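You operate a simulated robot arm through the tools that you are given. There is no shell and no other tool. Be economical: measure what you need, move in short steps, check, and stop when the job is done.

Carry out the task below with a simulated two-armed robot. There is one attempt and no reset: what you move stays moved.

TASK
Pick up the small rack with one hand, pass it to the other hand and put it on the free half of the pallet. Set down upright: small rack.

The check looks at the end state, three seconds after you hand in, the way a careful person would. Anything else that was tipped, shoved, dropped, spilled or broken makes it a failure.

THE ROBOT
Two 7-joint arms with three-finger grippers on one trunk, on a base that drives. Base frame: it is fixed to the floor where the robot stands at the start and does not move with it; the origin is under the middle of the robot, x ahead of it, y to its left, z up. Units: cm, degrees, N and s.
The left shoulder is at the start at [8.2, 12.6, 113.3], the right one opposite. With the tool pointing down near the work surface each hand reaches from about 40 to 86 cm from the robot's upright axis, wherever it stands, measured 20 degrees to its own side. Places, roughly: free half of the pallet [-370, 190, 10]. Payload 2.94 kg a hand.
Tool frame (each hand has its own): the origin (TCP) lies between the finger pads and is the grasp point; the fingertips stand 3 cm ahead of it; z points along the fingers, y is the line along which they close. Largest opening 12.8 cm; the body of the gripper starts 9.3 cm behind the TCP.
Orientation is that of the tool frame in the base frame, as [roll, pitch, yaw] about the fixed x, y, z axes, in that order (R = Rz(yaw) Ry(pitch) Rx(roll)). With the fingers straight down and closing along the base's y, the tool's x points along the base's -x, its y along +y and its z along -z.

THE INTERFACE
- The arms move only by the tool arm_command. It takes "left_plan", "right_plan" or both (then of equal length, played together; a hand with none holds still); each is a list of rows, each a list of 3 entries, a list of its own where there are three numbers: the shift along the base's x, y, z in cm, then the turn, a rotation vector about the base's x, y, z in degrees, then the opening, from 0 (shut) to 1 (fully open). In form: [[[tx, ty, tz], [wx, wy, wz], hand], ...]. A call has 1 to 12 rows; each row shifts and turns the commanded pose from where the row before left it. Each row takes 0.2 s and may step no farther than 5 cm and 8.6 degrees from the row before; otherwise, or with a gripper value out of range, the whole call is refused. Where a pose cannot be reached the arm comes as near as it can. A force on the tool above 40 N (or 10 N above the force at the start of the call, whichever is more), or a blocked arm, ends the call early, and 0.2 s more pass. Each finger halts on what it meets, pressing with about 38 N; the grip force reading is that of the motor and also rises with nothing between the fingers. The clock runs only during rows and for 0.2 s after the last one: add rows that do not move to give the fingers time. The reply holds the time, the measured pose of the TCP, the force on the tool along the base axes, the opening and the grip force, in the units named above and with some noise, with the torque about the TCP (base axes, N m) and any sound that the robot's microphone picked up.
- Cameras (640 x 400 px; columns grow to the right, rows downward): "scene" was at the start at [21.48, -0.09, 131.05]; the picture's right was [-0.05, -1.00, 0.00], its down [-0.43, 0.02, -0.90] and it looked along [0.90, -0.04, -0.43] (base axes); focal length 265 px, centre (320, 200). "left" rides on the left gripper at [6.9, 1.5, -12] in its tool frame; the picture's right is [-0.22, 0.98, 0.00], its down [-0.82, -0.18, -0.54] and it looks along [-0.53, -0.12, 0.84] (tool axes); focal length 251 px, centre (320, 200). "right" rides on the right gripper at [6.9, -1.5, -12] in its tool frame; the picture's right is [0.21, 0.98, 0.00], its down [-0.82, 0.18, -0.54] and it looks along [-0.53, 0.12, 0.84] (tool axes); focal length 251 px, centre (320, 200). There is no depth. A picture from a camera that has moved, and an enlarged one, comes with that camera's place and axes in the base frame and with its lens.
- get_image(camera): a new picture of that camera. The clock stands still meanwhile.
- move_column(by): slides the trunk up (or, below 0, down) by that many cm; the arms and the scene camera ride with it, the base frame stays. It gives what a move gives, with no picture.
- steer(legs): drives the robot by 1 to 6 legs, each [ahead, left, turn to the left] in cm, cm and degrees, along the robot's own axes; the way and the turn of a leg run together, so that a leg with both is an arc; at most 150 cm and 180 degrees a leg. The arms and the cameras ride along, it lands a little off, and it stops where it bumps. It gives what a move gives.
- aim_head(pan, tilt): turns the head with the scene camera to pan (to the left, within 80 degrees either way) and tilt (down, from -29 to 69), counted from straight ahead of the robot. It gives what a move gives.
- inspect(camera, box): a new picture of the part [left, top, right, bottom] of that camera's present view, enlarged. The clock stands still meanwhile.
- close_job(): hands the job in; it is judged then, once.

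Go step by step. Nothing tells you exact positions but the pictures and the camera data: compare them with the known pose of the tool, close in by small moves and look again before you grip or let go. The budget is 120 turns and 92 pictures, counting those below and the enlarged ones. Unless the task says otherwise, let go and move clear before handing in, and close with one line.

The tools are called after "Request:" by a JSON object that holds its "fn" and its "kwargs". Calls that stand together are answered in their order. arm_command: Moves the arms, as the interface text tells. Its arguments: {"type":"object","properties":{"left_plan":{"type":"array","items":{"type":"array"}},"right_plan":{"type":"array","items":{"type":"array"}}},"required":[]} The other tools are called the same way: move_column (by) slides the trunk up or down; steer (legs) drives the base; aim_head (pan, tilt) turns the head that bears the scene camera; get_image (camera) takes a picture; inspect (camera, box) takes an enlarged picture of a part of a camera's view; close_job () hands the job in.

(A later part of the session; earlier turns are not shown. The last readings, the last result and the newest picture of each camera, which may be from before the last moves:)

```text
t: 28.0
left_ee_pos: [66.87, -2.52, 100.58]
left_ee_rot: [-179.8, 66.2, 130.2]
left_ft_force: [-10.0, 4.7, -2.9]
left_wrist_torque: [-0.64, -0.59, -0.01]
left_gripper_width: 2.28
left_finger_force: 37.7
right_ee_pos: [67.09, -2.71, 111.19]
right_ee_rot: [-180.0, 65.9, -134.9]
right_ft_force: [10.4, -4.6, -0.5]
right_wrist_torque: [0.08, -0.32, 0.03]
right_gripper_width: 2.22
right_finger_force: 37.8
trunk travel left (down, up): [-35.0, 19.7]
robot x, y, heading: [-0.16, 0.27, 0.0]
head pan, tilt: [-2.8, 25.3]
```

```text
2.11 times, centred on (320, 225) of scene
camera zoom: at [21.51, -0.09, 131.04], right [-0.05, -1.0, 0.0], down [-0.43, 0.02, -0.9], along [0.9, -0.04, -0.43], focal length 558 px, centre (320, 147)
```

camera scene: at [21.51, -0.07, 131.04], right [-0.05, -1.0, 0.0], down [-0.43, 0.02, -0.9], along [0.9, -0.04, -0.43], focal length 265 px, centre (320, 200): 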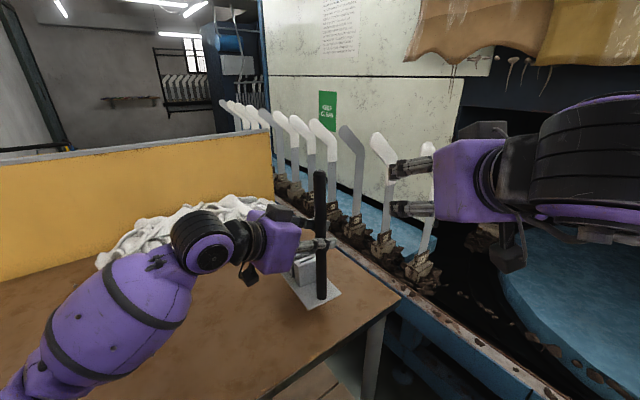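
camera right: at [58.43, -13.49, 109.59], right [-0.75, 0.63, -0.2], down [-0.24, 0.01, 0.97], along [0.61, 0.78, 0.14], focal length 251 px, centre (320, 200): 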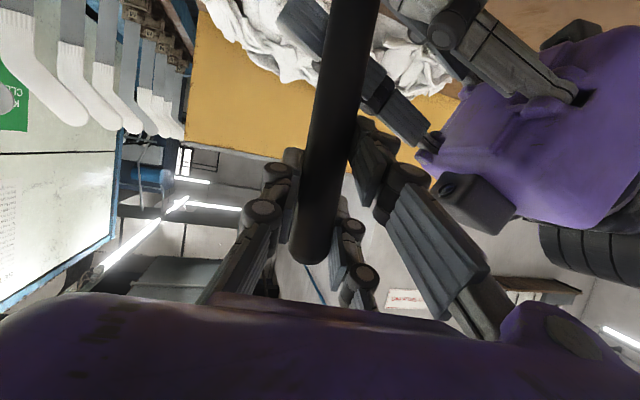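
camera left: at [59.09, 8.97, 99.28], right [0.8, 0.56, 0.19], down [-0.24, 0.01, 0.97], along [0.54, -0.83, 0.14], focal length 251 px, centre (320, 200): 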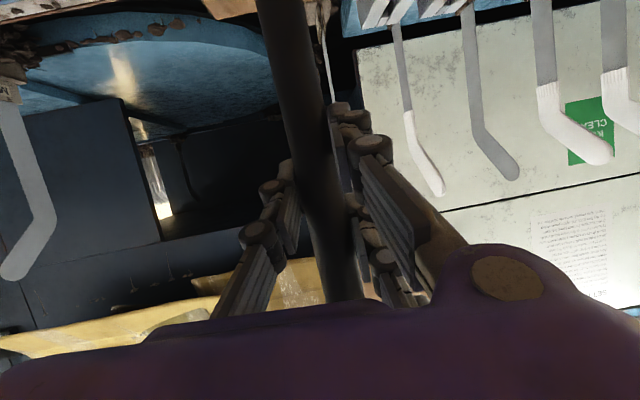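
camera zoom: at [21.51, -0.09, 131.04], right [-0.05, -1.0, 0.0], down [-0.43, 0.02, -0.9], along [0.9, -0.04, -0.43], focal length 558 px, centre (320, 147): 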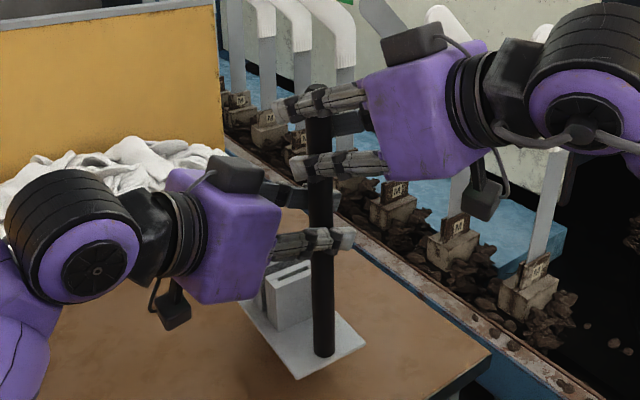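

Both hands now hold the post. I'm opening the left gripper.

Request:
{"fn": "arm_command", "kwargs": {"left_plan": [[[0, 0, 0], [0, 0, 0], 0.2], [[0, 0, 0], [0, 0, 0], 0.26], [[0, 0, 0], [0, 0, 0], 0.34], [[0, 0, 0], [0, 0, 0], 0.42], [[0, 0, 0], [0, 0, 0], 0.42], [[0, 0, 0], [0, 0, 0], 0.42]]}}

Request:
{"fn": "get_image", "kwargs": {"camera": "left"}}

Request:
{"fn": "inspect", "kwargs": {"camera": "scene", "box": [240, 130, 400, 320]}}

```text
t: 29.4
left_ee_pos: [66.89, -2.57, 100.78]
left_ee_rot: [-179.9, 66.1, 130.2]
left_ft_force: [0.2, 0.0, 0.7]
left_wrist_torque: [0.0, -0.01, 0.03]
left_gripper_width: 5.38
left_finger_force: 0.1
right_ee_pos: [67.06, -2.59, 111.19]
right_ee_rot: [-179.9, 66.0, -135.1]
right_ft_force: [0.1, 0.2, -0.4]
right_wrist_torque: [-0.06, 0.07, -0.03]
right_gripper_width: 2.24
right_finger_force: 37.8
trunk travel left (down, up): [-35.0, 19.7]
robot x, y, heading: [-0.07, -0.06, 0.0]
head pan, tilt: [-2.8, 25.3]
```

```text
53 pictures are left
camera left: at [59.09, 8.97, 99.29], right [0.8, 0.56, 0.19], down [-0.24, 0.01, 0.97], along [0.54, -0.83, 0.14], focal length 251 px, centre (320, 200)
```

left: 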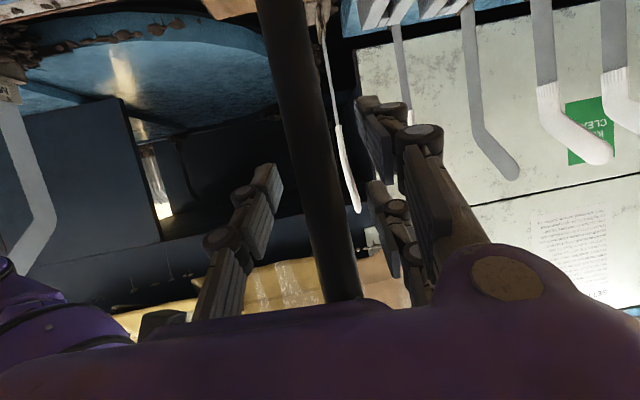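

```text
2.11 times, centred on (320, 225) of scene
camera zoom: at [21.51, -0.09, 131.04], right [-0.05, -1.0, 0.0], down [-0.43, 0.02, -0.9], along [0.9, -0.04, -0.43], focal length 558 px, centre (320, 147)
```

zoom: 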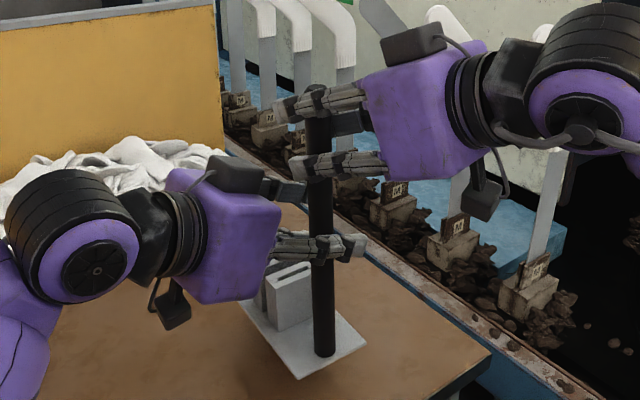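

The left hand is open and the rack stays in the right hand. I'm withdrawing the left straight back, then lifting the right slightly to confirm the hold.

Request:
{"fn": "arm_command", "kwargs": {"left_plan": [[[-1.2, 1.5, -0.2], [0, 0, 0], 0.42], [[-1.6, 1.9, -0.2], [0, 0, 0], 0.42], [[-1.9, 2.3, 0], [0, 0, 0], 0.42], [[-1.9, 2.3, 0], [0, 0, 0], 0.42], [[-1.9, 2.3, 0], [0, 0, 0], 0.42], [[0, 0, 0], [0, 0, 0], 0.42]]}}

Request:
{"fn": "arm_command", "kwargs": {"right_plan": [[[0, 0, 1], [0, 0, 0], 0], [[0, 0, 1.5], [0, 0, 0], 0], [[0, 0, 1.5], [0, 0, 0], 0], [[0, 0, 1], [0, 0, 0], 0], [[0, 0, 0], [0, 0, 0], 0]]}}

Request:
{"fn": "get_image", "kwargs": {"camera": "scene"}}

```text
t: 30.8
left_ee_pos: [58.5, 7.74, 100.33]
left_ee_rot: [-179.8, 66.0, 130.2]
left_ft_force: [0.0, -0.2, -0.2]
left_wrist_torque: [0.0, -0.01, 0.01]
left_gripper_width: 5.38
left_finger_force: 0.0
right_ee_pos: [67.15, -2.58, 110.99]
right_ee_rot: [179.9, 66.0, -135.1]
right_ft_force: [-0.3, -0.5, 0.3]
right_wrist_torque: [-0.06, 0.14, 0.0]
right_gripper_width: 2.25
right_finger_force: 38.2
trunk travel left (down, up): [-35.0, 19.7]
robot x, y, heading: [-0.13, 0.01, 0.0]
head pan, tilt: [-2.8, 25.3]
```

```text
t: 32.0
left_ee_pos: [58.53, 7.76, 100.28]
left_ee_rot: [-179.9, 66.1, 130.1]
left_ft_force: [0.2, -0.4, -0.4]
left_wrist_torque: [0.03, -0.02, 0.04]
left_gripper_width: 5.37
left_finger_force: 0.0
right_ee_pos: [67.13, -2.6, 116.15]
right_ee_rot: [179.9, 66.0, -135.0]
right_ft_force: [-0.3, 0.3, -2.4]
right_wrist_torque: [-0.06, 0.14, 0.0]
right_gripper_width: 2.25
right_finger_force: 37.9
trunk travel left (down, up): [-35.0, 19.7]
robot x, y, heading: [-0.06, 0.08, 0.1]
head pan, tilt: [-2.8, 25.3]
```

```text
51 pictures are left
camera scene: at [21.52, -0.09, 131.04], right [-0.05, -1.0, 0.0], down [-0.43, 0.02, -0.9], along [0.9, -0.04, -0.43], focal length 265 px, centre (320, 200)
```

scene: 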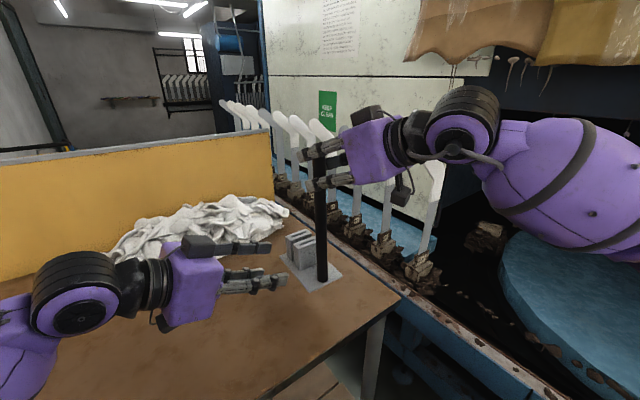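

The right hand holds the rack alone, upright. Before driving I'll look to both sides.

Request:
{"fn": "aim_head", "kwargs": {"pan": 80, "tilt": 25}}

Request:
{"fn": "get_image", "kwargs": {"camera": "scene"}}

Request:
{"fn": "aim_head", "kwargs": {"pan": -80, "tilt": 25}}

Request:
{"fn": "get_image", "kwargs": {"camera": "scene"}}

```text
t: 33.6
left_ee_pos: [58.43, 7.66, 100.22]
left_ee_rot: [-179.9, 66.1, 130.2]
left_ft_force: [-0.1, -0.8, -0.4]
left_wrist_torque: [0.01, 0.0, -0.03]
left_gripper_width: 5.36
left_finger_force: 0.1
right_ee_pos: [67.2, -2.53, 116.02]
right_ee_rot: [179.9, 66.1, -134.9]
right_ft_force: [-0.7, -0.1, -3.4]
right_wrist_torque: [-0.1, 0.12, -0.03]
right_gripper_width: 2.27
right_finger_force: 37.9
trunk travel left (down, up): [-35.0, 19.7]
robot x, y, heading: [0.39, 0.12, -0.0]
head pan, tilt: [80.0, 25.0]
```

```text
50 pictures are left
camera scene: at [13.93, 9.43, 131.09], right [0.98, -0.17, 0.0], down [-0.07, -0.42, -0.91], along [0.16, 0.89, -0.42], focal length 265 px, centre (320, 200)
```

scene: 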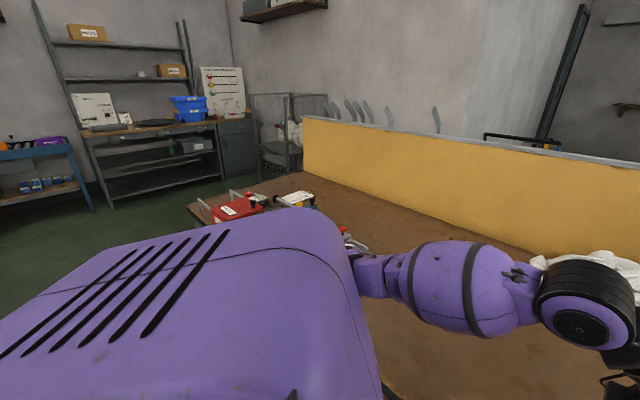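

```text
t: 36.0
left_ee_pos: [58.5, 7.85, 100.1]
left_ee_rot: [-179.8, 66.1, 130.3]
left_ft_force: [-0.3, 0.8, 0.1]
left_wrist_torque: [0.01, -0.01, -0.02]
left_gripper_width: 5.38
left_finger_force: 0.0
right_ee_pos: [67.11, -2.63, 116.22]
right_ee_rot: [179.9, 66.0, -135.0]
right_ft_force: [-0.3, -0.1, -2.9]
right_wrist_torque: [-0.02, 0.11, 0.01]
right_gripper_width: 2.28
right_finger_force: 38.1
trunk travel left (down, up): [-35.0, 19.7]
robot x, y, heading: [0.2, 0.17, 0.0]
head pan, tilt: [-80.0, 25.0]
```

```text
49 pictures are left
camera scene: at [13.92, -8.71, 131.09], right [-0.98, -0.17, 0.0], down [-0.07, 0.42, -0.91], along [0.16, -0.89, -0.42], focal length 265 px, centre (320, 200)
```

scene: 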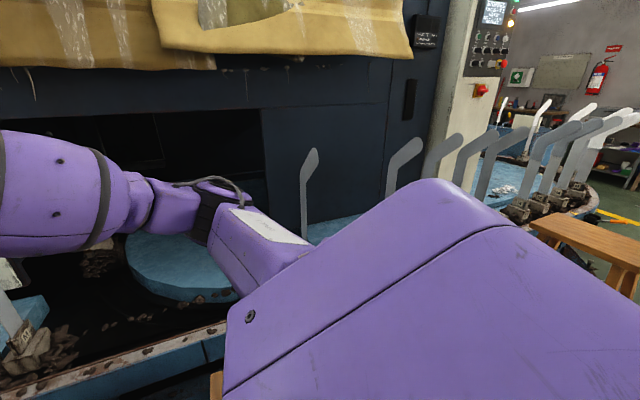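

The table edge runs diagonally about 45 cm ahead-left, there is a low bench to the right, and the left-rear looks like open floor. I'll move the left hand aside, draw the rack in and up, and turn left in place to see behind.

Request:
{"fn": "arm_command", "kwargs": {"left_plan": [[[-1, 3, 0.5], [0, 0, 0], 0.42], [[-1, 3, 0.5], [0, 0, 0], 0.42], [[-1, 3, 0.5], [0, 0, 0], 0.42], [[-1, 3, 0.5], [0, 0, 0], 0.42], [[0, 0, 0], [0, 0, 0], 0.42]], "right_plan": [[[-1.5, -0.8, 0.5], [0, 0, 0], 0], [[-1.5, -0.8, 0.5], [0, 0, 0], 0], [[-1.5, -0.8, 0.5], [0, 0, 0], 0], [[-1.5, -0.8, 0.5], [0, 0, 0], 0], [[0, 0, 0], [0, 0, 0], 0]]}}

Request:
{"fn": "aim_head", "kwargs": {"pan": 0, "tilt": 25}}

Request:
{"fn": "move_column", "kwargs": {"by": 8}}

Request:
{"fn": "get_image", "kwargs": {"camera": "scene"}}

```text
t: 37.2
left_ee_pos: [54.51, 19.78, 102.22]
left_ee_rot: [-179.7, 66.1, 130.3]
left_ft_force: [0.0, 0.4, -0.1]
left_wrist_torque: [0.0, 0.01, 0.01]
left_gripper_width: 5.35
left_finger_force: 0.1
right_ee_pos: [61.29, -5.82, 118.13]
right_ee_rot: [180.0, 66.0, -135.1]
right_ft_force: [0.0, 0.7, -2.6]
right_wrist_torque: [-0.05, 0.11, -0.03]
right_gripper_width: 2.26
right_finger_force: 38.0
trunk travel left (down, up): [-35.0, 19.7]
robot x, y, heading: [0.07, -0.37, 0.1]
head pan, tilt: [-80.0, 25.0]
```

```text
t: 38.8
left_ee_pos: [54.55, 19.75, 102.19]
left_ee_rot: [-179.7, 66.1, 130.2]
left_ft_force: [0.6, -0.5, -0.5]
left_wrist_torque: [0.02, -0.04, 0.02]
left_gripper_width: 5.38
left_finger_force: 0.1
right_ee_pos: [61.07, -5.85, 118.19]
right_ee_rot: [180.0, 66.0, -135.0]
right_ft_force: [0.5, 0.5, -3.1]
right_wrist_torque: [-0.09, 0.13, -0.04]
right_gripper_width: 2.28
right_finger_force: 38.6
trunk travel left (down, up): [-35.0, 19.7]
robot x, y, heading: [-0.36, 0.04, 0.1]
head pan, tilt: [0.0, 25.0]
```

```text
t: 39.9
left_ee_pos: [54.43, 19.73, 110.14]
left_ee_rot: [-179.7, 66.1, 130.3]
left_ft_force: [-0.1, -0.5, -0.2]
left_wrist_torque: [-0.03, -0.01, -0.01]
left_gripper_width: 5.38
left_finger_force: 0.1
right_ee_pos: [61.07, -5.81, 126.01]
right_ee_rot: [179.9, 66.0, -135.1]
right_ft_force: [-0.8, -0.3, -2.6]
right_wrist_torque: [-0.07, 0.12, 0.0]
right_gripper_width: 2.25
right_finger_force: 38.0
trunk travel left (down, up): [-43.0, 11.7]
robot x, y, heading: [-0.02, 0.12, -0.0]
head pan, tilt: [0.0, 25.0]
```

```text
48 pictures are left
camera scene: at [19.16, 0.36, 139.43], right [0.0, -1.0, 0.0], down [-0.42, 0.0, -0.91], along [0.91, 0.0, -0.42], focal length 265 px, centre (320, 200)
```

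scene: 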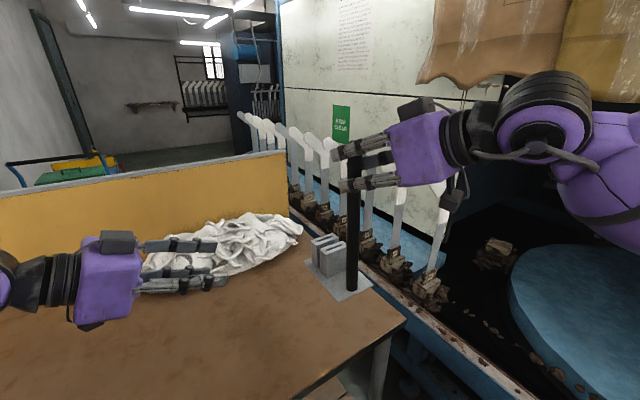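

The rack is upright and well above the table. I'm turning left 70° in place and looking left-rear.

Request:
{"fn": "steer", "kwargs": {"legs": [[0, 0, 35], [0, 0, 35]]}}

Request:
{"fn": "aim_head", "kwargs": {"pan": 75, "tilt": 20}}

Request:
{"fn": "get_image", "kwargs": {"camera": "scene"}}

Request:
{"fn": "aim_head", "kwargs": {"pan": 10, "tilt": 25}}

Request:
{"fn": "get_image", "kwargs": {"camera": "scene"}}

```text
t: 43.7
left_ee_pos: [-0.1, 57.87, 110.31]
left_ee_rot: [-179.8, 66.2, -159.6]
left_ft_force: [0.6, 0.0, 0.5]
left_wrist_torque: [0.02, 0.01, -0.02]
left_gripper_width: 5.38
left_finger_force: 0.1
right_ee_pos: [26.13, 55.43, 126.24]
right_ee_rot: [-180.0, 66.0, -64.9]
right_ft_force: [-0.4, 0.0, -3.0]
right_wrist_torque: [-0.15, 0.0, 0.0]
right_gripper_width: 2.26
right_finger_force: 37.5
trunk travel left (down, up): [-43.0, 11.7]
robot x, y, heading: [0.35, 0.18, 69.9]
head pan, tilt: [0.0, 25.0]
```

```text
t: 45.1
left_ee_pos: [0.03, 57.84, 110.32]
left_ee_rot: [-179.8, 66.2, -159.7]
left_ft_force: [0.5, 0.2, 0.2]
left_wrist_torque: [0.02, 0.06, -0.02]
left_gripper_width: 5.39
left_finger_force: 0.0
right_ee_pos: [26.2, 55.56, 126.21]
right_ee_rot: [-180.0, 66.0, -64.9]
right_ft_force: [-0.1, 0.5, -2.3]
right_wrist_torque: [-0.15, -0.01, 0.02]
right_gripper_width: 2.25
right_finger_force: 38.0
trunk travel left (down, up): [-43.0, 11.7]
robot x, y, heading: [0.23, -0.0, 70.3]
head pan, tilt: [75.0, 20.0]
```

```text
47 pictures are left
camera scene: at [-4.35, 15.12, 140.26], right [0.57, 0.82, 0.0], down [0.28, -0.2, -0.94], along [-0.77, 0.54, -0.34], focal length 265 px, centre (320, 200)
```

scene: 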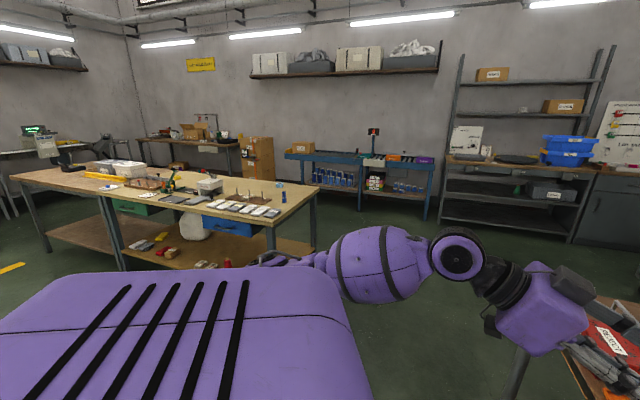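

```text
t: 46.5
left_ee_pos: [-0.0, 57.97, 110.34]
left_ee_rot: [-179.8, 66.1, -159.8]
left_ft_force: [-0.3, 0.3, 0.5]
left_wrist_torque: [0.0, 0.01, -0.02]
left_gripper_width: 5.36
left_finger_force: 0.0
right_ee_pos: [26.25, 55.57, 126.05]
right_ee_rot: [179.9, 66.0, -64.8]
right_ft_force: [-0.6, 0.2, -3.0]
right_wrist_torque: [-0.13, 0.0, -0.03]
right_gripper_width: 2.25
right_finger_force: 37.7
trunk travel left (down, up): [-43.0, 11.7]
robot x, y, heading: [0.02, 0.22, 70.1]
head pan, tilt: [10.0, 25.0]
```

```text
46 pictures are left
camera scene: at [4.86, 18.88, 139.45], right [0.99, -0.17, 0.0], down [-0.07, -0.42, -0.91], along [0.15, 0.89, -0.42], focal length 265 px, centre (320, 200)
```

scene: 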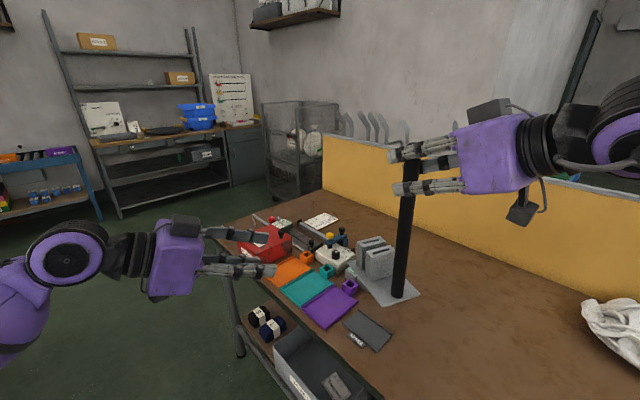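

A workbench stands between me and the pallet. The way round is past its right end at about [-210, 151]. I'll turn toward [-110, 60] and drive there first, keeping off this table's end.

Request:
{"fn": "steer", "kwargs": {"legs": [[0, 0, 81], [120, 0, 0]]}}

Request:
{"fn": "aim_head", "kwargs": {"pan": -20, "tilt": 20}}

Request:
{"fn": "get_image", "kwargs": {"camera": "scene"}}

```text
t: 56.0
left_ee_pos: [-160.65, 66.87, 110.29]
left_ee_rot: [-179.9, 66.1, -79.1]
left_ft_force: [-0.4, 0.6, -0.1]
left_wrist_torque: [-0.04, -0.02, -0.01]
left_gripper_width: 5.38
left_finger_force: 0.0
right_ee_pos: [-153.99, 92.24, 126.16]
right_ee_rot: [179.9, 66.0, 15.6]
right_ft_force: [-0.3, 0.1, -3.2]
right_wrist_torque: [-0.03, -0.09, 0.0]
right_gripper_width: 2.25
right_finger_force: 38.4
trunk travel left (down, up): [-43.0, 11.7]
robot x, y, heading: [-103.38, 57.39, 150.9]
head pan, tilt: [10.0, 25.0]
```

```text
t: 56.9
left_ee_pos: [-160.68, 66.9, 110.22]
left_ee_rot: [-179.8, 66.1, -79.2]
left_ft_force: [-0.5, -0.4, 0.5]
left_wrist_torque: [0.01, 0.03, -0.02]
left_gripper_width: 5.37
left_finger_force: 0.1
right_ee_pos: [-153.9, 92.3, 126.22]
right_ee_rot: [180.0, 66.1, 15.6]
right_ft_force: [-0.5, 0.0, -3.3]
right_wrist_torque: [0.01, -0.13, 0.02]
right_gripper_width: 2.28
right_finger_force: 37.6
trunk travel left (down, up): [-43.0, 11.7]
robot x, y, heading: [-103.97, 57.54, 150.6]
head pan, tilt: [-20.0, 20.0]
```

```text
45 pictures are left
camera scene: at [-118.48, 69.65, 140.25], right [0.76, 0.65, 0.0], down [0.22, -0.26, -0.94], along [-0.61, 0.71, -0.34], focal length 265 px, centre (320, 200)
```

scene: 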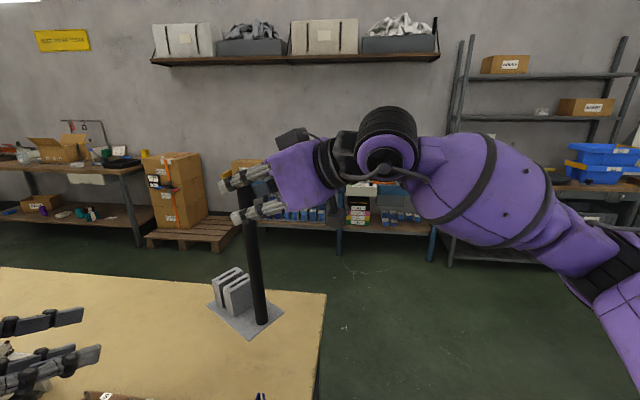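

I now see the pallet (boxes on its left half, right half free) behind the workbench against the wall. The aisle is about 170 cm wide. I'll drive round the bench's right end in stages.

Request:
{"fn": "steer", "kwargs": {"legs": [[0, 0, -66], [95, 0, 0], [0, 0, 34], [75, 0, 0]]}}

Request:
{"fn": "aim_head", "kwargs": {"pan": 60, "tilt": 20}}

Request:
{"fn": "get_image", "kwargs": {"camera": "scene"}}

Request:
{"fn": "aim_head", "kwargs": {"pan": 0, "tilt": 20}}

Request:
{"fn": "get_image", "kwargs": {"camera": "scene"}}

```text
t: 70.1
left_ee_pos: [-174.0, 257.46, 110.18]
left_ee_rot: [-179.8, 66.1, -111.5]
left_ft_force: [-0.3, 0.8, -0.1]
left_wrist_torque: [0.01, 0.0, 0.0]
left_gripper_width: 5.39
left_finger_force: 0.1
right_ee_pos: [-154.75, 275.35, 126.05]
right_ee_rot: [180.0, 66.0, -16.7]
right_ft_force: [0.3, 0.8, -4.0]
right_wrist_torque: [-0.11, -0.11, -0.04]
right_gripper_width: 2.3
right_finger_force: 38.2
trunk travel left (down, up): [-43.0, 11.7]
robot x, y, heading: [-130.83, 219.12, 118.7]
head pan, tilt: [-20.0, 20.0]
```

```text
t: 71.7
left_ee_pos: [-173.96, 257.39, 110.24]
left_ee_rot: [-179.8, 66.0, -111.4]
left_ft_force: [0.3, 0.2, 0.3]
left_wrist_torque: [0.01, -0.03, -0.01]
left_gripper_width: 5.38
left_finger_force: 0.1
right_ee_pos: [-154.66, 275.32, 126.21]
right_ee_rot: [-180.0, 66.1, -16.7]
right_ft_force: [-0.5, -0.8, -3.0]
right_wrist_torque: [-0.08, -0.1, 0.0]
right_gripper_width: 2.27
right_finger_force: 37.7
trunk travel left (down, up): [-43.0, 11.7]
robot x, y, heading: [-130.67, 218.9, 118.5]
head pan, tilt: [60.0, 20.0]
```

```text
44 pictures are left
camera scene: at [-144.96, 228.34, 140.26], right [0.03, 1.0, 0.0], down [0.34, -0.01, -0.94], along [-0.94, 0.03, -0.34], focal length 265 px, centre (320, 200)
```

scene: 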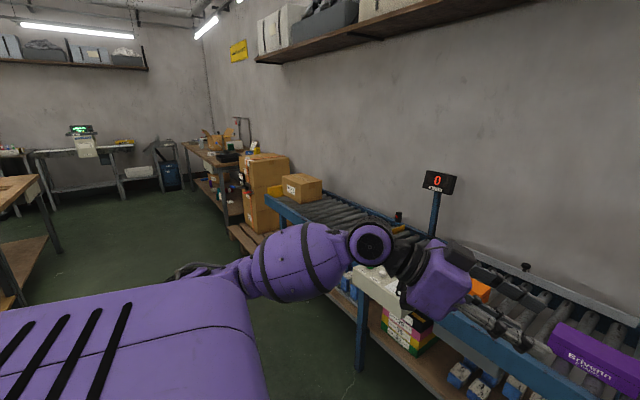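

```text
t: 73.0
left_ee_pos: [-174.0, 257.44, 110.16]
left_ee_rot: [-179.8, 66.1, -111.5]
left_ft_force: [0.4, -0.1, -0.1]
left_wrist_torque: [0.03, -0.04, 0.0]
left_gripper_width: 5.39
left_finger_force: 0.1
right_ee_pos: [-154.8, 275.33, 126.1]
right_ee_rot: [180.0, 66.0, -16.5]
right_ft_force: [-0.1, 0.3, -3.2]
right_wrist_torque: [-0.05, -0.15, 0.01]
right_gripper_width: 2.25
right_finger_force: 38.3
trunk travel left (down, up): [-43.0, 11.7]
robot x, y, heading: [-130.43, 218.71, 118.5]
head pan, tilt: [0.0, 20.0]
```

```text
43 pictures are left
camera scene: at [-140.08, 236.26, 140.25], right [0.88, 0.48, 0.0], down [0.16, -0.3, -0.94], along [-0.45, 0.83, -0.34], focal length 265 px, centre (320, 200)
```

scene: 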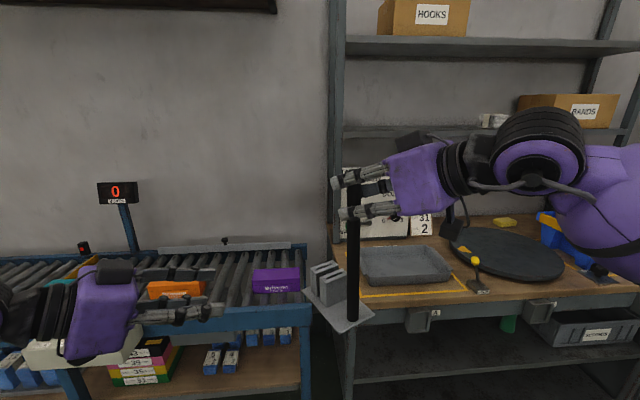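

The rack is fine, and the boxes plus conveyor line the wall. I'm turning left along the aisle and driving halfway to the pallet.

Request:
{"fn": "steer", "kwargs": {"legs": [[0, 0, 49], [0, 0, 48.5], [110, 0, 0]]}}

Request:
{"fn": "aim_head", "kwargs": {"pan": -35, "tilt": 25}}

Request:
{"fn": "get_image", "kwargs": {"camera": "scene"}}

```text
t: 83.0
left_ee_pos: [-253.65, 107.35, 110.25]
left_ee_rot: [-179.9, 66.1, -14.5]
left_ft_force: [-0.7, -1.0, -0.7]
left_wrist_torque: [-0.02, -0.02, 0.03]
left_gripper_width: 5.37
left_finger_force: 0.0
right_ee_pos: [-273.98, 124.41, 126.17]
right_ee_rot: [179.9, 66.0, 80.4]
right_ft_force: [-0.1, -0.7, -3.3]
right_wrist_torque: [0.15, -0.07, 0.0]
right_gripper_width: 2.26
right_finger_force: 38.0
trunk travel left (down, up): [-43.0, 11.7]
robot x, y, heading: [-220.87, 155.0, -145.0]
head pan, tilt: [0.0, 20.0]
```

```text
t: 84.0
left_ee_pos: [-253.78, 107.39, 110.31]
left_ee_rot: [-179.8, 66.2, -14.5]
left_ft_force: [-0.4, 0.1, -0.3]
left_wrist_torque: [0.01, 0.01, -0.01]
left_gripper_width: 5.39
left_finger_force: 0.0
right_ee_pos: [-273.91, 124.28, 126.11]
right_ee_rot: [180.0, 66.0, 80.4]
right_ft_force: [0.0, -0.6, -3.2]
right_wrist_torque: [0.17, -0.07, -0.03]
right_gripper_width: 2.27
right_finger_force: 38.1
trunk travel left (down, up): [-43.0, 11.7]
robot x, y, heading: [-220.97, 154.82, -144.9]
head pan, tilt: [-35.0, 25.0]
```

```text
42 pictures are left
camera scene: at [-238.24, 149.39, 139.45], right [-0.01, 1.0, 0.0], down [0.42, 0.0, -0.91], along [-0.91, -0.01, -0.42], focal length 265 px, centre (320, 200)
```

scene: 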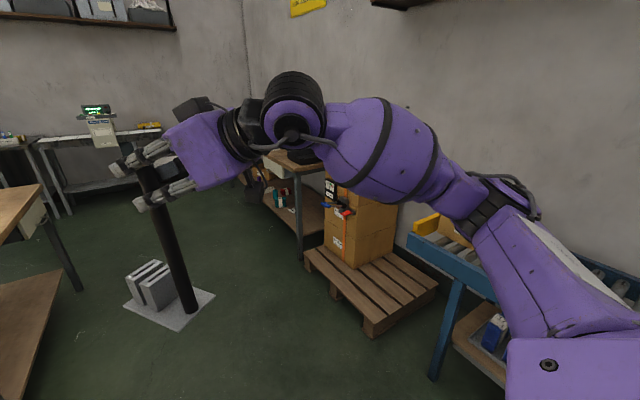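

The free half of the pallet is clearly visible, with the boxes on its far half. I take the free centre as about [-374, 192]. I'm driving along the aisle and turning to face it.

Request:
{"fn": "steer", "kwargs": {"legs": [[110, -20, 0], [0, 0, -46], [0, 0, -47]]}}

Request:
{"fn": "aim_head", "kwargs": {"pan": 0, "tilt": 45}}

Request:
{"fn": "get_image", "kwargs": {"camera": "scene"}}

```text
t: 94.0
left_ee_pos: [-368.21, 142.73, 110.34]
left_ee_rot: [-179.7, 66.2, -107.5]
left_ft_force: [-0.5, 0.1, 0.8]
left_wrist_torque: [0.03, 0.0, 0.02]
left_gripper_width: 5.38
left_finger_force: 0.1
right_ee_pos: [-350.06, 161.96, 126.14]
right_ee_rot: [180.0, 66.0, -12.8]
right_ft_force: [0.4, -0.9, -3.4]
right_wrist_torque: [-0.09, -0.1, -0.02]
right_gripper_width: 2.26
right_finger_force: 37.7
trunk travel left (down, up): [-43.0, 11.7]
robot x, y, heading: [-322.63, 107.16, 122.3]
head pan, tilt: [-35.0, 25.0]
```

```text
t: 95.0
left_ee_pos: [-368.1, 142.69, 110.19]
left_ee_rot: [-179.9, 66.1, -107.5]
left_ft_force: [0.3, 0.9, 0.2]
left_wrist_torque: [0.01, -0.05, -0.01]
left_gripper_width: 5.36
left_finger_force: 0.0
right_ee_pos: [-350.19, 162.0, 126.08]
right_ee_rot: [-180.0, 65.9, -12.8]
right_ft_force: [-1.1, -0.1, -2.6]
right_wrist_torque: [-0.09, -0.14, 0.0]
right_gripper_width: 2.25
right_finger_force: 38.0
trunk travel left (down, up): [-43.0, 11.7]
robot x, y, heading: [-322.51, 107.3, 122.4]
head pan, tilt: [0.0, 45.0]
```

```text
41 pictures are left
camera scene: at [-332.19, 123.02, 136.39], right [0.85, 0.53, 0.0], down [0.38, -0.6, -0.71], along [-0.38, 0.6, -0.71], focal length 265 px, centre (320, 200)
```

scene: 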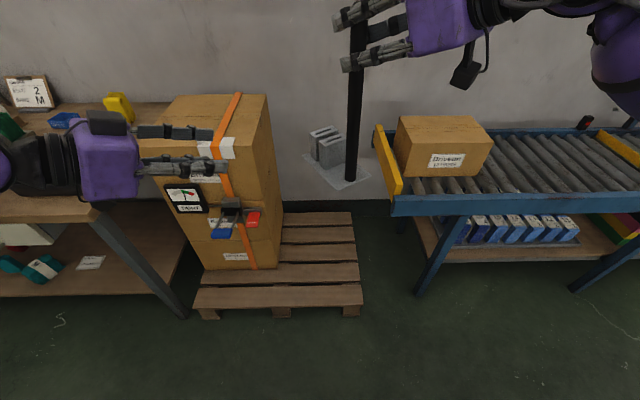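

I'm facing the pallet; the free deck lies about 75–132 cm ahead and ±20 cm across. I'll close in by 15 cm with a slight left shift, raise the left hand out of the way, and extend the right hand while turning its tool straight ahead so the forearm clears the conveyor.

Request:
{"fn": "steer", "kwargs": {"legs": [[15, 5, 0]]}}

Request:
{"fn": "arm_command", "kwargs": {"left_plan": [[[0, 0, 3], [0, 0, 0], 0.4], [[0, 0, 3], [0, 0, 0], 0.4], [[0, 0, 3], [0, 0, 0], 0.4], [[0, 0, 3], [0, 0, 0], 0.4], [[0, 0, 3], [0, 0, 0], 0.4], [[0, 0, 3], [0, 0, 0], 0.4], [[0, 0, 0], [0, 0, 0], 0.4], [[0, 0, 0], [0, 0, 0], 0.4], [[0, 0, 0], [0, 0, 0], 0.4]], "right_plan": [[[-1.0, 1.5, 0], [0, 0, -5], 0], [[-1.0, 1.5, 0], [0, 0, -5], 0], [[-1.0, 1.5, 0], [0, 0, -5], 0], [[-1.0, 1.5, 0], [0, 0, -5], 0], [[-1.0, 1.5, 0], [0, 0, -5], 0], [[-1.0, 1.5, 0], [0, 0, -5], 0], [[-1.0, 1.5, 0], [0, 0, -5], 0], [[-1.0, 1.5, 0], [0, 0, -5], 0], [[0, 0, 0], [0, 0, 0], 0]]}}

Request:
{"fn": "get_image", "kwargs": {"camera": "scene"}}

```text
t: 96.4
left_ee_pos: [-380.19, 152.65, 110.21]
left_ee_rot: [-179.7, 66.1, -107.5]
left_ft_force: [-0.1, 0.5, -0.1]
left_wrist_torque: [0.01, 0.01, 0.0]
left_gripper_width: 5.37
left_finger_force: 0.0
right_ee_pos: [-362.21, 171.92, 126.09]
right_ee_rot: [-180.0, 66.0, -12.5]
right_ft_force: [0.7, -0.2, -2.7]
right_wrist_torque: [-0.09, -0.16, 0.02]
right_gripper_width: 2.29
right_finger_force: 38.2
trunk travel left (down, up): [-43.0, 11.7]
robot x, y, heading: [-334.6, 117.35, 122.0]
head pan, tilt: [0.0, 45.0]
```

```text
t: 98.4
left_ee_pos: [-380.17, 152.6, 128.32]
left_ee_rot: [-179.9, 66.1, -107.6]
left_ft_force: [-0.2, -0.3, -0.6]
left_wrist_torque: [-0.01, 0.03, -0.01]
left_gripper_width: 5.11
left_finger_force: 0.1
right_ee_pos: [-370.13, 183.89, 126.12]
right_ee_rot: [180.0, 66.0, -52.7]
right_ft_force: [1.0, 0.2, -3.0]
right_wrist_torque: [-0.15, -0.04, 0.0]
right_gripper_width: 2.26
right_finger_force: 37.9
trunk travel left (down, up): [-43.0, 11.7]
robot x, y, heading: [-334.48, 117.48, 122.5]
head pan, tilt: [0.0, 45.0]
```

```text
40 pictures are left
camera scene: at [-344.22, 132.95, 136.39], right [0.84, 0.53, 0.0], down [0.38, -0.6, -0.71], along [-0.38, 0.6, -0.71], focal length 265 px, centre (320, 200)
```

scene: 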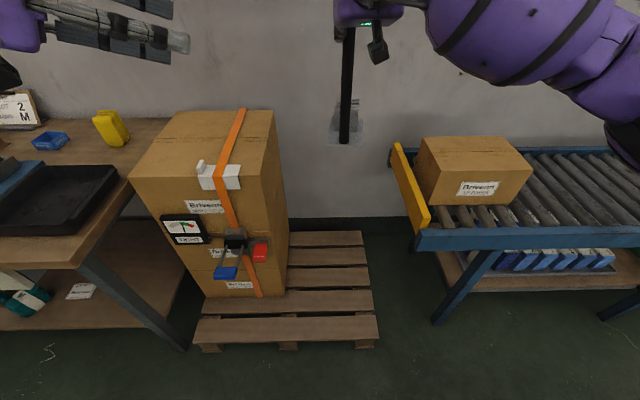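

The rack now hangs straight ahead above the free half. Before lowering the trunk I'll check the left arm's clearance from the desk.

Request:
{"fn": "arm_command", "kwargs": {"right_plan": [[[-1.2, 1.8, 0], [0, 0, 0], 0], [[-1.2, 1.8, 0], [0, 0, 0], 0], [[0, 0, 0], [0, 0, 0], 0]]}}

Request:
{"fn": "aim_head", "kwargs": {"pan": 50, "tilt": 40}}

Request:
{"fn": "get_image", "kwargs": {"camera": "scene"}}

Request:
{"fn": "aim_head", "kwargs": {"pan": -45, "tilt": 40}}

Request:
{"fn": "get_image", "kwargs": {"camera": "scene"}}

```text
t: 99.2
left_ee_pos: [-380.12, 152.56, 128.31]
left_ee_rot: [-179.8, 66.1, -107.6]
left_ft_force: [-0.1, -0.1, 0.3]
left_wrist_torque: [0.01, -0.02, -0.01]
left_gripper_width: 5.1
left_finger_force: 0.1
right_ee_pos: [-372.55, 187.48, 126.21]
right_ee_rot: [-180.0, 66.0, -52.7]
right_ft_force: [0.2, -0.4, -3.4]
right_wrist_torque: [-0.14, -0.03, -0.01]
right_gripper_width: 2.29
right_finger_force: 37.6
trunk travel left (down, up): [-43.0, 11.7]
robot x, y, heading: [-334.32, 117.2, 122.0]
head pan, tilt: [0.0, 45.0]
```

```text
t: 100.4
left_ee_pos: [-380.28, 152.67, 128.28]
left_ee_rot: [-179.8, 66.0, -107.5]
left_ft_force: [-0.8, 0.2, 0.2]
left_wrist_torque: [-0.01, -0.03, 0.01]
left_gripper_width: 5.12
left_finger_force: 0.1
right_ee_pos: [-372.5, 187.44, 126.12]
right_ee_rot: [-180.0, 66.0, -52.5]
right_ft_force: [1.3, -0.9, -3.0]
right_wrist_torque: [-0.12, -0.08, -0.02]
right_gripper_width: 2.26
right_finger_force: 38.2
trunk travel left (down, up): [-43.0, 11.7]
robot x, y, heading: [-334.51, 116.79, 122.3]
head pan, tilt: [50.0, 40.0]
```

```text
39 pictures are left
camera scene: at [-348.37, 127.22, 137.11], right [0.13, 0.99, 0.0], down [0.64, -0.09, -0.77], along [-0.76, 0.1, -0.64], focal length 265 px, centre (320, 200)
```

scene: 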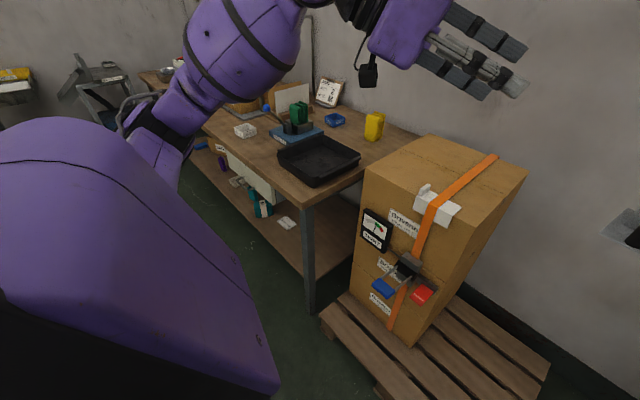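

```text
t: 102.1
left_ee_pos: [-380.31, 152.54, 128.32]
left_ee_rot: [-179.8, 66.1, -107.5]
left_ft_force: [0.5, -0.7, 0.1]
left_wrist_torque: [0.02, -0.04, -0.01]
left_gripper_width: 5.11
left_finger_force: 0.0
right_ee_pos: [-372.62, 187.47, 126.28]
right_ee_rot: [-180.0, 66.0, -52.6]
right_ft_force: [-0.5, -0.6, -3.8]
right_wrist_torque: [-0.13, -0.01, -0.01]
right_gripper_width: 2.29
right_finger_force: 38.6
trunk travel left (down, up): [-43.0, 11.7]
robot x, y, heading: [-334.41, 117.26, 122.3]
head pan, tilt: [-45.0, 40.0]
```

```text
38 pictures are left
camera scene: at [-338.08, 134.38, 137.11], right [0.98, -0.22, 0.0], down [-0.14, -0.63, -0.77], along [0.17, 0.75, -0.64], focal length 265 px, centre (320, 200)
```

scene: 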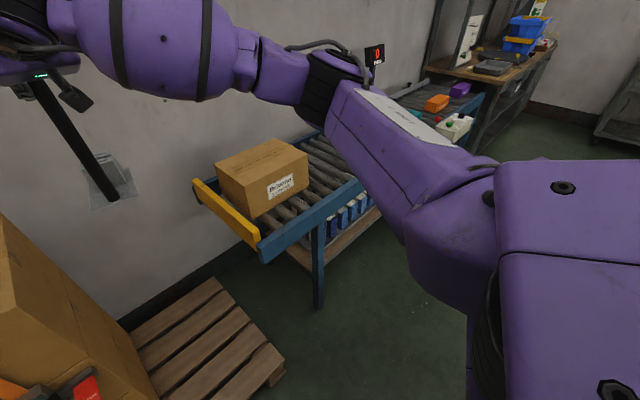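

The left elbow is near the desk edge, so I'll raise the left hand 20 cm first and lower the trunk by only 25 cm. The right arm does the rest.

Request:
{"fn": "arm_command", "kwargs": {"left_plan": [[[0, 0, 4], [0, 0, 0], 0.4], [[0, 0, 4], [0, 0, 0], 0.4], [[0, 0, 4], [0, 0, 0], 0.4], [[0, 0, 4], [0, 0, 0], 0.4], [[0, 0, 4], [0, 0, 0], 0.4], [[0, 0, 0], [0, 0, 0], 0.4]]}}

Request:
{"fn": "move_column", "kwargs": {"by": -15}}

Request:
{"fn": "aim_head", "kwargs": {"pan": 50, "tilt": 35}}

Request:
{"fn": "get_image", "kwargs": {"camera": "scene"}}

Request:
{"fn": "aim_head", "kwargs": {"pan": -20, "tilt": 40}}

Request:
{"fn": "get_image", "kwargs": {"camera": "scene"}}

```text
t: 103.5
left_ee_pos: [-380.31, 152.59, 148.2]
left_ee_rot: [-179.7, 66.1, -107.5]
left_ft_force: [0.0, -0.4, -0.8]
left_wrist_torque: [-0.03, -0.05, -0.05]
left_gripper_width: 5.1
left_finger_force: 0.0
right_ee_pos: [-372.7, 187.59, 126.09]
right_ee_rot: [-179.9, 65.9, -52.6]
right_ft_force: [-1.0, -0.1, -3.8]
right_wrist_torque: [-0.15, -0.06, -0.02]
right_gripper_width: 2.26
right_finger_force: 38.3
trunk travel left (down, up): [-43.0, 11.7]
robot x, y, heading: [-334.62, 117.02, 122.4]
head pan, tilt: [-45.0, 40.0]
```

```text
t: 105.2
left_ee_pos: [-380.15, 152.52, 133.24]
left_ee_rot: [-179.9, 66.1, -107.6]
left_ft_force: [-0.7, -0.5, 0.3]
left_wrist_torque: [0.02, -0.03, 0.03]
left_gripper_width: 5.14
left_finger_force: 0.0
right_ee_pos: [-372.62, 187.63, 111.09]
right_ee_rot: [180.0, 66.1, -52.6]
right_ft_force: [0.5, 0.0, -2.8]
right_wrist_torque: [-0.13, -0.07, 0.01]
right_gripper_width: 2.26
right_finger_force: 38.4
trunk travel left (down, up): [-28.0, 26.7]
robot x, y, heading: [-334.25, 117.29, 122.3]
head pan, tilt: [-45.0, 40.0]
```

```text
t: 107.0
left_ee_pos: [-380.07, 152.64, 133.18]
left_ee_rot: [-179.7, 66.1, -107.5]
left_ft_force: [0.2, -1.2, -0.4]
left_wrist_torque: [0.01, -0.03, 0.02]
left_gripper_width: 5.14
left_finger_force: 0.0
right_ee_pos: [-372.55, 187.47, 111.18]
right_ee_rot: [180.0, 66.0, -52.5]
right_ft_force: [0.1, 0.4, -2.9]
right_wrist_torque: [-0.14, -0.05, -0.03]
right_gripper_width: 2.25
right_finger_force: 38.0
trunk travel left (down, up): [-28.0, 26.7]
robot x, y, heading: [-334.6, 116.81, 122.2]
head pan, tilt: [50.0, 35.0]
```

```text
37 pictures are left
camera scene: at [-350.86, 130.72, 122.65], right [0.13, 0.99, 0.0], down [0.57, -0.08, -0.82], along [-0.81, 0.11, -0.57], focal length 265 px, centre (320, 200)
```

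scene: 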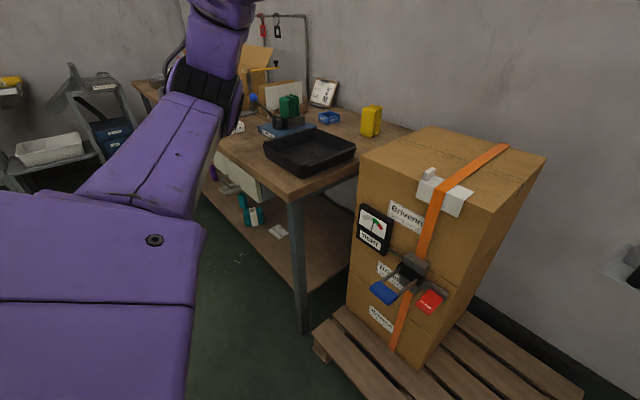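

```text
t: 108.4
left_ee_pos: [-380.12, 152.69, 133.19]
left_ee_rot: [-179.7, 66.1, -107.5]
left_ft_force: [-0.4, 0.4, -0.4]
left_wrist_torque: [0.03, 0.01, 0.01]
left_gripper_width: 5.11
left_finger_force: 0.0
right_ee_pos: [-372.73, 187.49, 111.18]
right_ee_rot: [-179.8, 66.0, -52.5]
right_ft_force: [0.5, 0.4, -2.9]
right_wrist_torque: [-0.15, -0.03, 0.0]
right_gripper_width: 2.27
right_finger_force: 37.8
trunk travel left (down, up): [-28.0, 26.7]
robot x, y, heading: [-334.47, 117.25, 122.3]
head pan, tilt: [-20.0, 40.0]
```

```text
36 pictures are left
camera scene: at [-343.95, 137.84, 121.9], right [0.98, 0.21, 0.0], down [0.14, -0.63, -0.77], along [-0.16, 0.75, -0.64], focal length 265 px, centre (320, 200)
```

scene: 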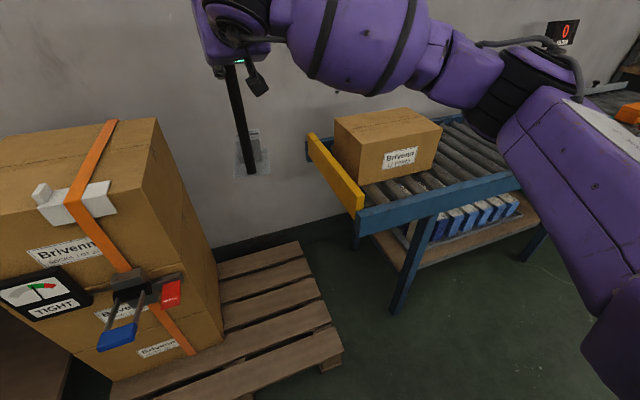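

The left arm is clear now. I'll lower the right hand with the trunk as it is, since the arm straightens and the elbow moves inward, and check against the conveyor as it goes.

Request:
{"fn": "arm_command", "kwargs": {"right_plan": [[[0, 0, -3], [0, 0, 0], 0], [[0, 0, -3], [0, 0, 0], 0], [[0, 0, -3], [0, 0, 0], 0], [[0, 0, -3], [0, 0, 0], 0], [[0, 0, -3], [0, 0, 0], 0], [[0, 0, -3], [0, 0, 0], 0], [[0, 0, -3], [0, 0, 0], 0], [[0, 0, 0], [0, 0, 0], 0]]}}

Request:
{"fn": "get_image", "kwargs": {"camera": "scene"}}

```text
t: 110.2
left_ee_pos: [-380.17, 152.65, 133.18]
left_ee_rot: [-179.7, 66.0, -107.5]
left_ft_force: [0.0, 0.1, -0.8]
left_wrist_torque: [0.01, 0.01, -0.01]
left_gripper_width: 5.13
left_finger_force: 0.0
right_ee_pos: [-372.62, 187.38, 90.13]
right_ee_rot: [-179.9, 66.0, -52.6]
right_ft_force: [-0.1, 0.8, -2.2]
right_wrist_torque: [-0.12, -0.02, -0.01]
right_gripper_width: 2.25
right_finger_force: 38.5
trunk travel left (down, up): [-28.0, 26.7]
robot x, y, heading: [-334.47, 117.24, 122.3]
head pan, tilt: [-20.0, 40.0]
```

```text
35 pictures are left
camera scene: at [-343.92, 137.84, 121.9], right [0.98, 0.21, 0.0], down [0.14, -0.63, -0.77], along [-0.16, 0.75, -0.64], focal length 265 px, centre (320, 200)
```

scene: 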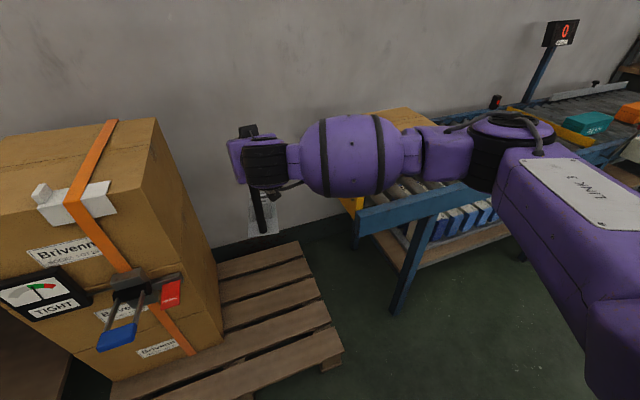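

Still clear. I'm continuing down another 18 cm and checking again.

Request:
{"fn": "arm_command", "kwargs": {"right_plan": [[[0, 0, -3], [0, 0, 0], 0], [[0, 0, -3], [0, 0, 0], 0], [[0, 0, -3], [0, 0, 0], 0], [[0, 0, -3], [0, 0, 0], 0], [[0, 0, -3], [0, 0, 0], 0], [[0, 0, -3], [0, 0, 0], 0], [[0, 0, 0], [0, 0, 0], 0]]}}

Request:
{"fn": "get_image", "kwargs": {"camera": "scene"}}

```text
t: 111.8
left_ee_pos: [-380.15, 152.75, 133.28]
left_ee_rot: [-179.9, 66.1, -107.6]
left_ft_force: [0.0, 0.2, 0.6]
left_wrist_torque: [0.0, 0.01, 0.01]
left_gripper_width: 5.12
left_finger_force: 0.1
right_ee_pos: [-374.86, 185.75, 81.41]
right_ee_rot: [-179.5, 65.6, -52.7]
right_ft_force: [1.0, -0.9, -3.3]
right_wrist_torque: [-0.11, -0.07, 0.06]
right_gripper_width: 2.26
right_finger_force: 38.0
right hand out of reach, approached as far as the arm can: row 1, 2, 3, 5, 6
trunk travel left (down, up): [-28.0, 26.7]
robot x, y, heading: [-334.52, 117.2, 122.3]
head pan, tilt: [-20.0, 40.0]
```

```text
34 pictures are left
camera scene: at [-343.87, 137.88, 121.9], right [0.98, 0.21, 0.0], down [0.14, -0.63, -0.77], along [-0.16, 0.75, -0.64], focal length 265 px, centre (320, 200)
```

scene: 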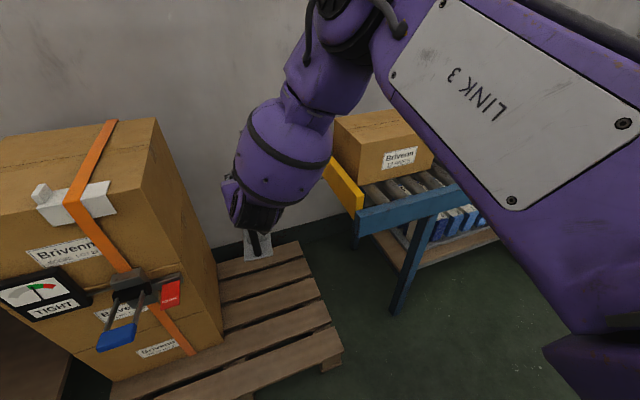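

The arm swung its elbow up and over, well clear of the conveyor, but lagged the command. I'll let it settle and see where it stands.

Request:
{"fn": "arm_command", "kwargs": {"right_plan": [[[0, 0, 0], [0, 0, 0], 0], [[0, 0, 0], [0, 0, 0], 0], [[0, 0, 0], [0, 0, 0], 0]]}}

Request:
{"fn": "move_column", "kwargs": {"by": -12}}

```text
t: 112.6
left_ee_pos: [-380.09, 152.58, 133.19]
left_ee_rot: [-179.7, 66.1, -107.5]
left_ft_force: [-0.2, 0.1, -0.5]
left_wrist_torque: [-0.02, 0.0, 0.01]
left_gripper_width: 5.1
left_finger_force: 0.1
right_ee_pos: [-374.96, 185.75, 81.25]
right_ee_rot: [-179.4, 65.8, -52.5]
right_ft_force: [0.3, 0.2, -3.1]
right_wrist_torque: [-0.13, -0.06, 0.0]
right_gripper_width: 2.28
right_finger_force: 37.9
trunk travel left (down, up): [-28.0, 26.7]
robot x, y, heading: [-334.43, 117.35, 122.2]
head pan, tilt: [-20.0, 40.0]
```

```text
t: 114.1
left_ee_pos: [-380.23, 152.57, 121.31]
left_ee_rot: [-179.9, 66.2, -107.6]
left_ft_force: [0.6, -0.1, 0.0]
left_wrist_torque: [-0.01, 0.0, 0.01]
left_gripper_width: 5.1
left_finger_force: 0.1
right_ee_pos: [-374.9, 185.51, 61.22]
right_ee_rot: [179.4, 59.4, -53.7]
right_ft_force: [1.2, -0.4, -2.6]
right_wrist_torque: [-0.1, -0.01, 0.01]
right_gripper_width: 2.27
right_finger_force: 37.8
trunk travel left (down, up): [-16.0, 38.7]
robot x, y, heading: [-334.61, 117.42, 122.2]
head pan, tilt: [-20.0, 40.0]
```

The hand is at the edge of what it can reach at this height, with the tool tilted about 7°. I'll test whether a longer reach restores the orientation.

Request:
{"fn": "arm_command", "kwargs": {"right_plan": [[[-1.07, 1.69, 0], [0, 0, 0], 0], [[-1.07, 1.69, 0], [0, 0, 0], 0], [[-1.07, 1.69, 0], [0, 0, 0], 0], [[-1.07, 1.69, 0], [0, 0, 0], 0], [[0, 0, 0], [0, 0, 0], 0], [[0, 0, 0], [0, 0, 0], 0]]}}

Request:
{"fn": "get_image", "kwargs": {"camera": "scene"}}

```text
t: 115.5
left_ee_pos: [-380.21, 152.77, 121.2]
left_ee_rot: [-179.8, 66.2, -107.5]
left_ft_force: [-0.1, 0.2, -0.5]
left_wrist_torque: [0.0, -0.02, -0.02]
left_gripper_width: 5.1
left_finger_force: 0.1
right_ee_pos: [-379.09, 192.33, 61.13]
right_ee_rot: [179.4, 59.3, -53.6]
right_ft_force: [0.5, -0.4, -3.0]
right_wrist_torque: [-0.05, 0.02, 0.0]
right_gripper_width: 2.26
right_finger_force: 38.2
trunk travel left (down, up): [-16.0, 38.7]
robot x, y, heading: [-334.32, 117.05, 122.1]
head pan, tilt: [-20.0, 40.0]
```

```text
33 pictures are left
camera scene: at [-346.13, 141.3, 108.8], right [0.98, 0.21, 0.0], down [0.14, -0.63, -0.77], along [-0.16, 0.75, -0.64], focal length 265 px, centre (320, 200)
```

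scene: 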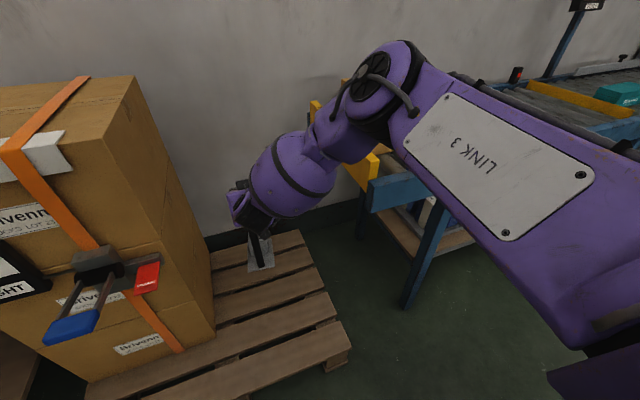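

The move went through, so the commanded pose was re-based and I can restore the 66° tool pitch by rotation.

Request:
{"fn": "arm_command", "kwargs": {"right_plan": [[[0, 0, 0], [1.8, 1.32, 0], 0], [[0, 0, 0], [1.8, 1.32, 0], 0], [[0, 0, 0], [1.8, 1.32, 0], 0], [[0, 0, 0], [0, 0, 0], 0], [[0, 0, 0], [0, 0, 0], 0]]}}

Request:
{"fn": "get_image", "kwargs": {"camera": "right"}}

```text
t: 116.7
left_ee_pos: [-380.2, 152.62, 121.29]
left_ee_rot: [-179.8, 66.1, -107.5]
left_ft_force: [0.5, -0.5, 0.2]
left_wrist_torque: [0.0, 0.0, 0.01]
left_gripper_width: 5.13
left_finger_force: 0.1
right_ee_pos: [-379.14, 192.34, 61.12]
right_ee_rot: [179.6, 61.6, -53.6]
right_ft_force: [0.3, -0.4, -2.7]
right_wrist_torque: [-0.08, -0.01, 0.02]
right_gripper_width: 2.26
right_finger_force: 37.7
right hand out of reach, approached as far as the arm can: row 3
trunk travel left (down, up): [-16.0, 38.7]
robot x, y, heading: [-334.48, 117.13, 122.0]
head pan, tilt: [-20.0, 40.0]
```

```text
32 pictures are left
camera right: at [-369.64, 182.11, 60.68], right [-0.72, -0.67, -0.18], down [-0.09, -0.17, 0.98], along [-0.69, 0.72, 0.06], focal length 251 px, centre (320, 200)
```

right: 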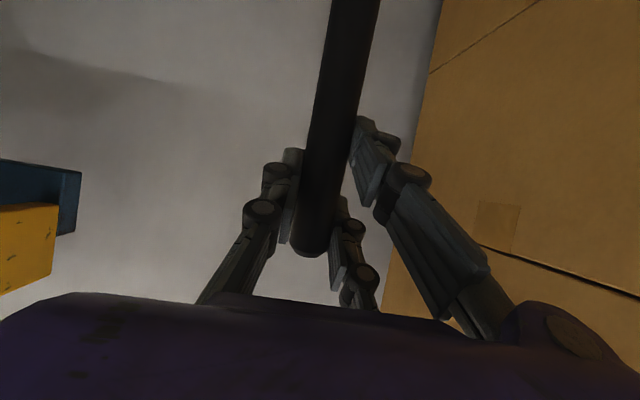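

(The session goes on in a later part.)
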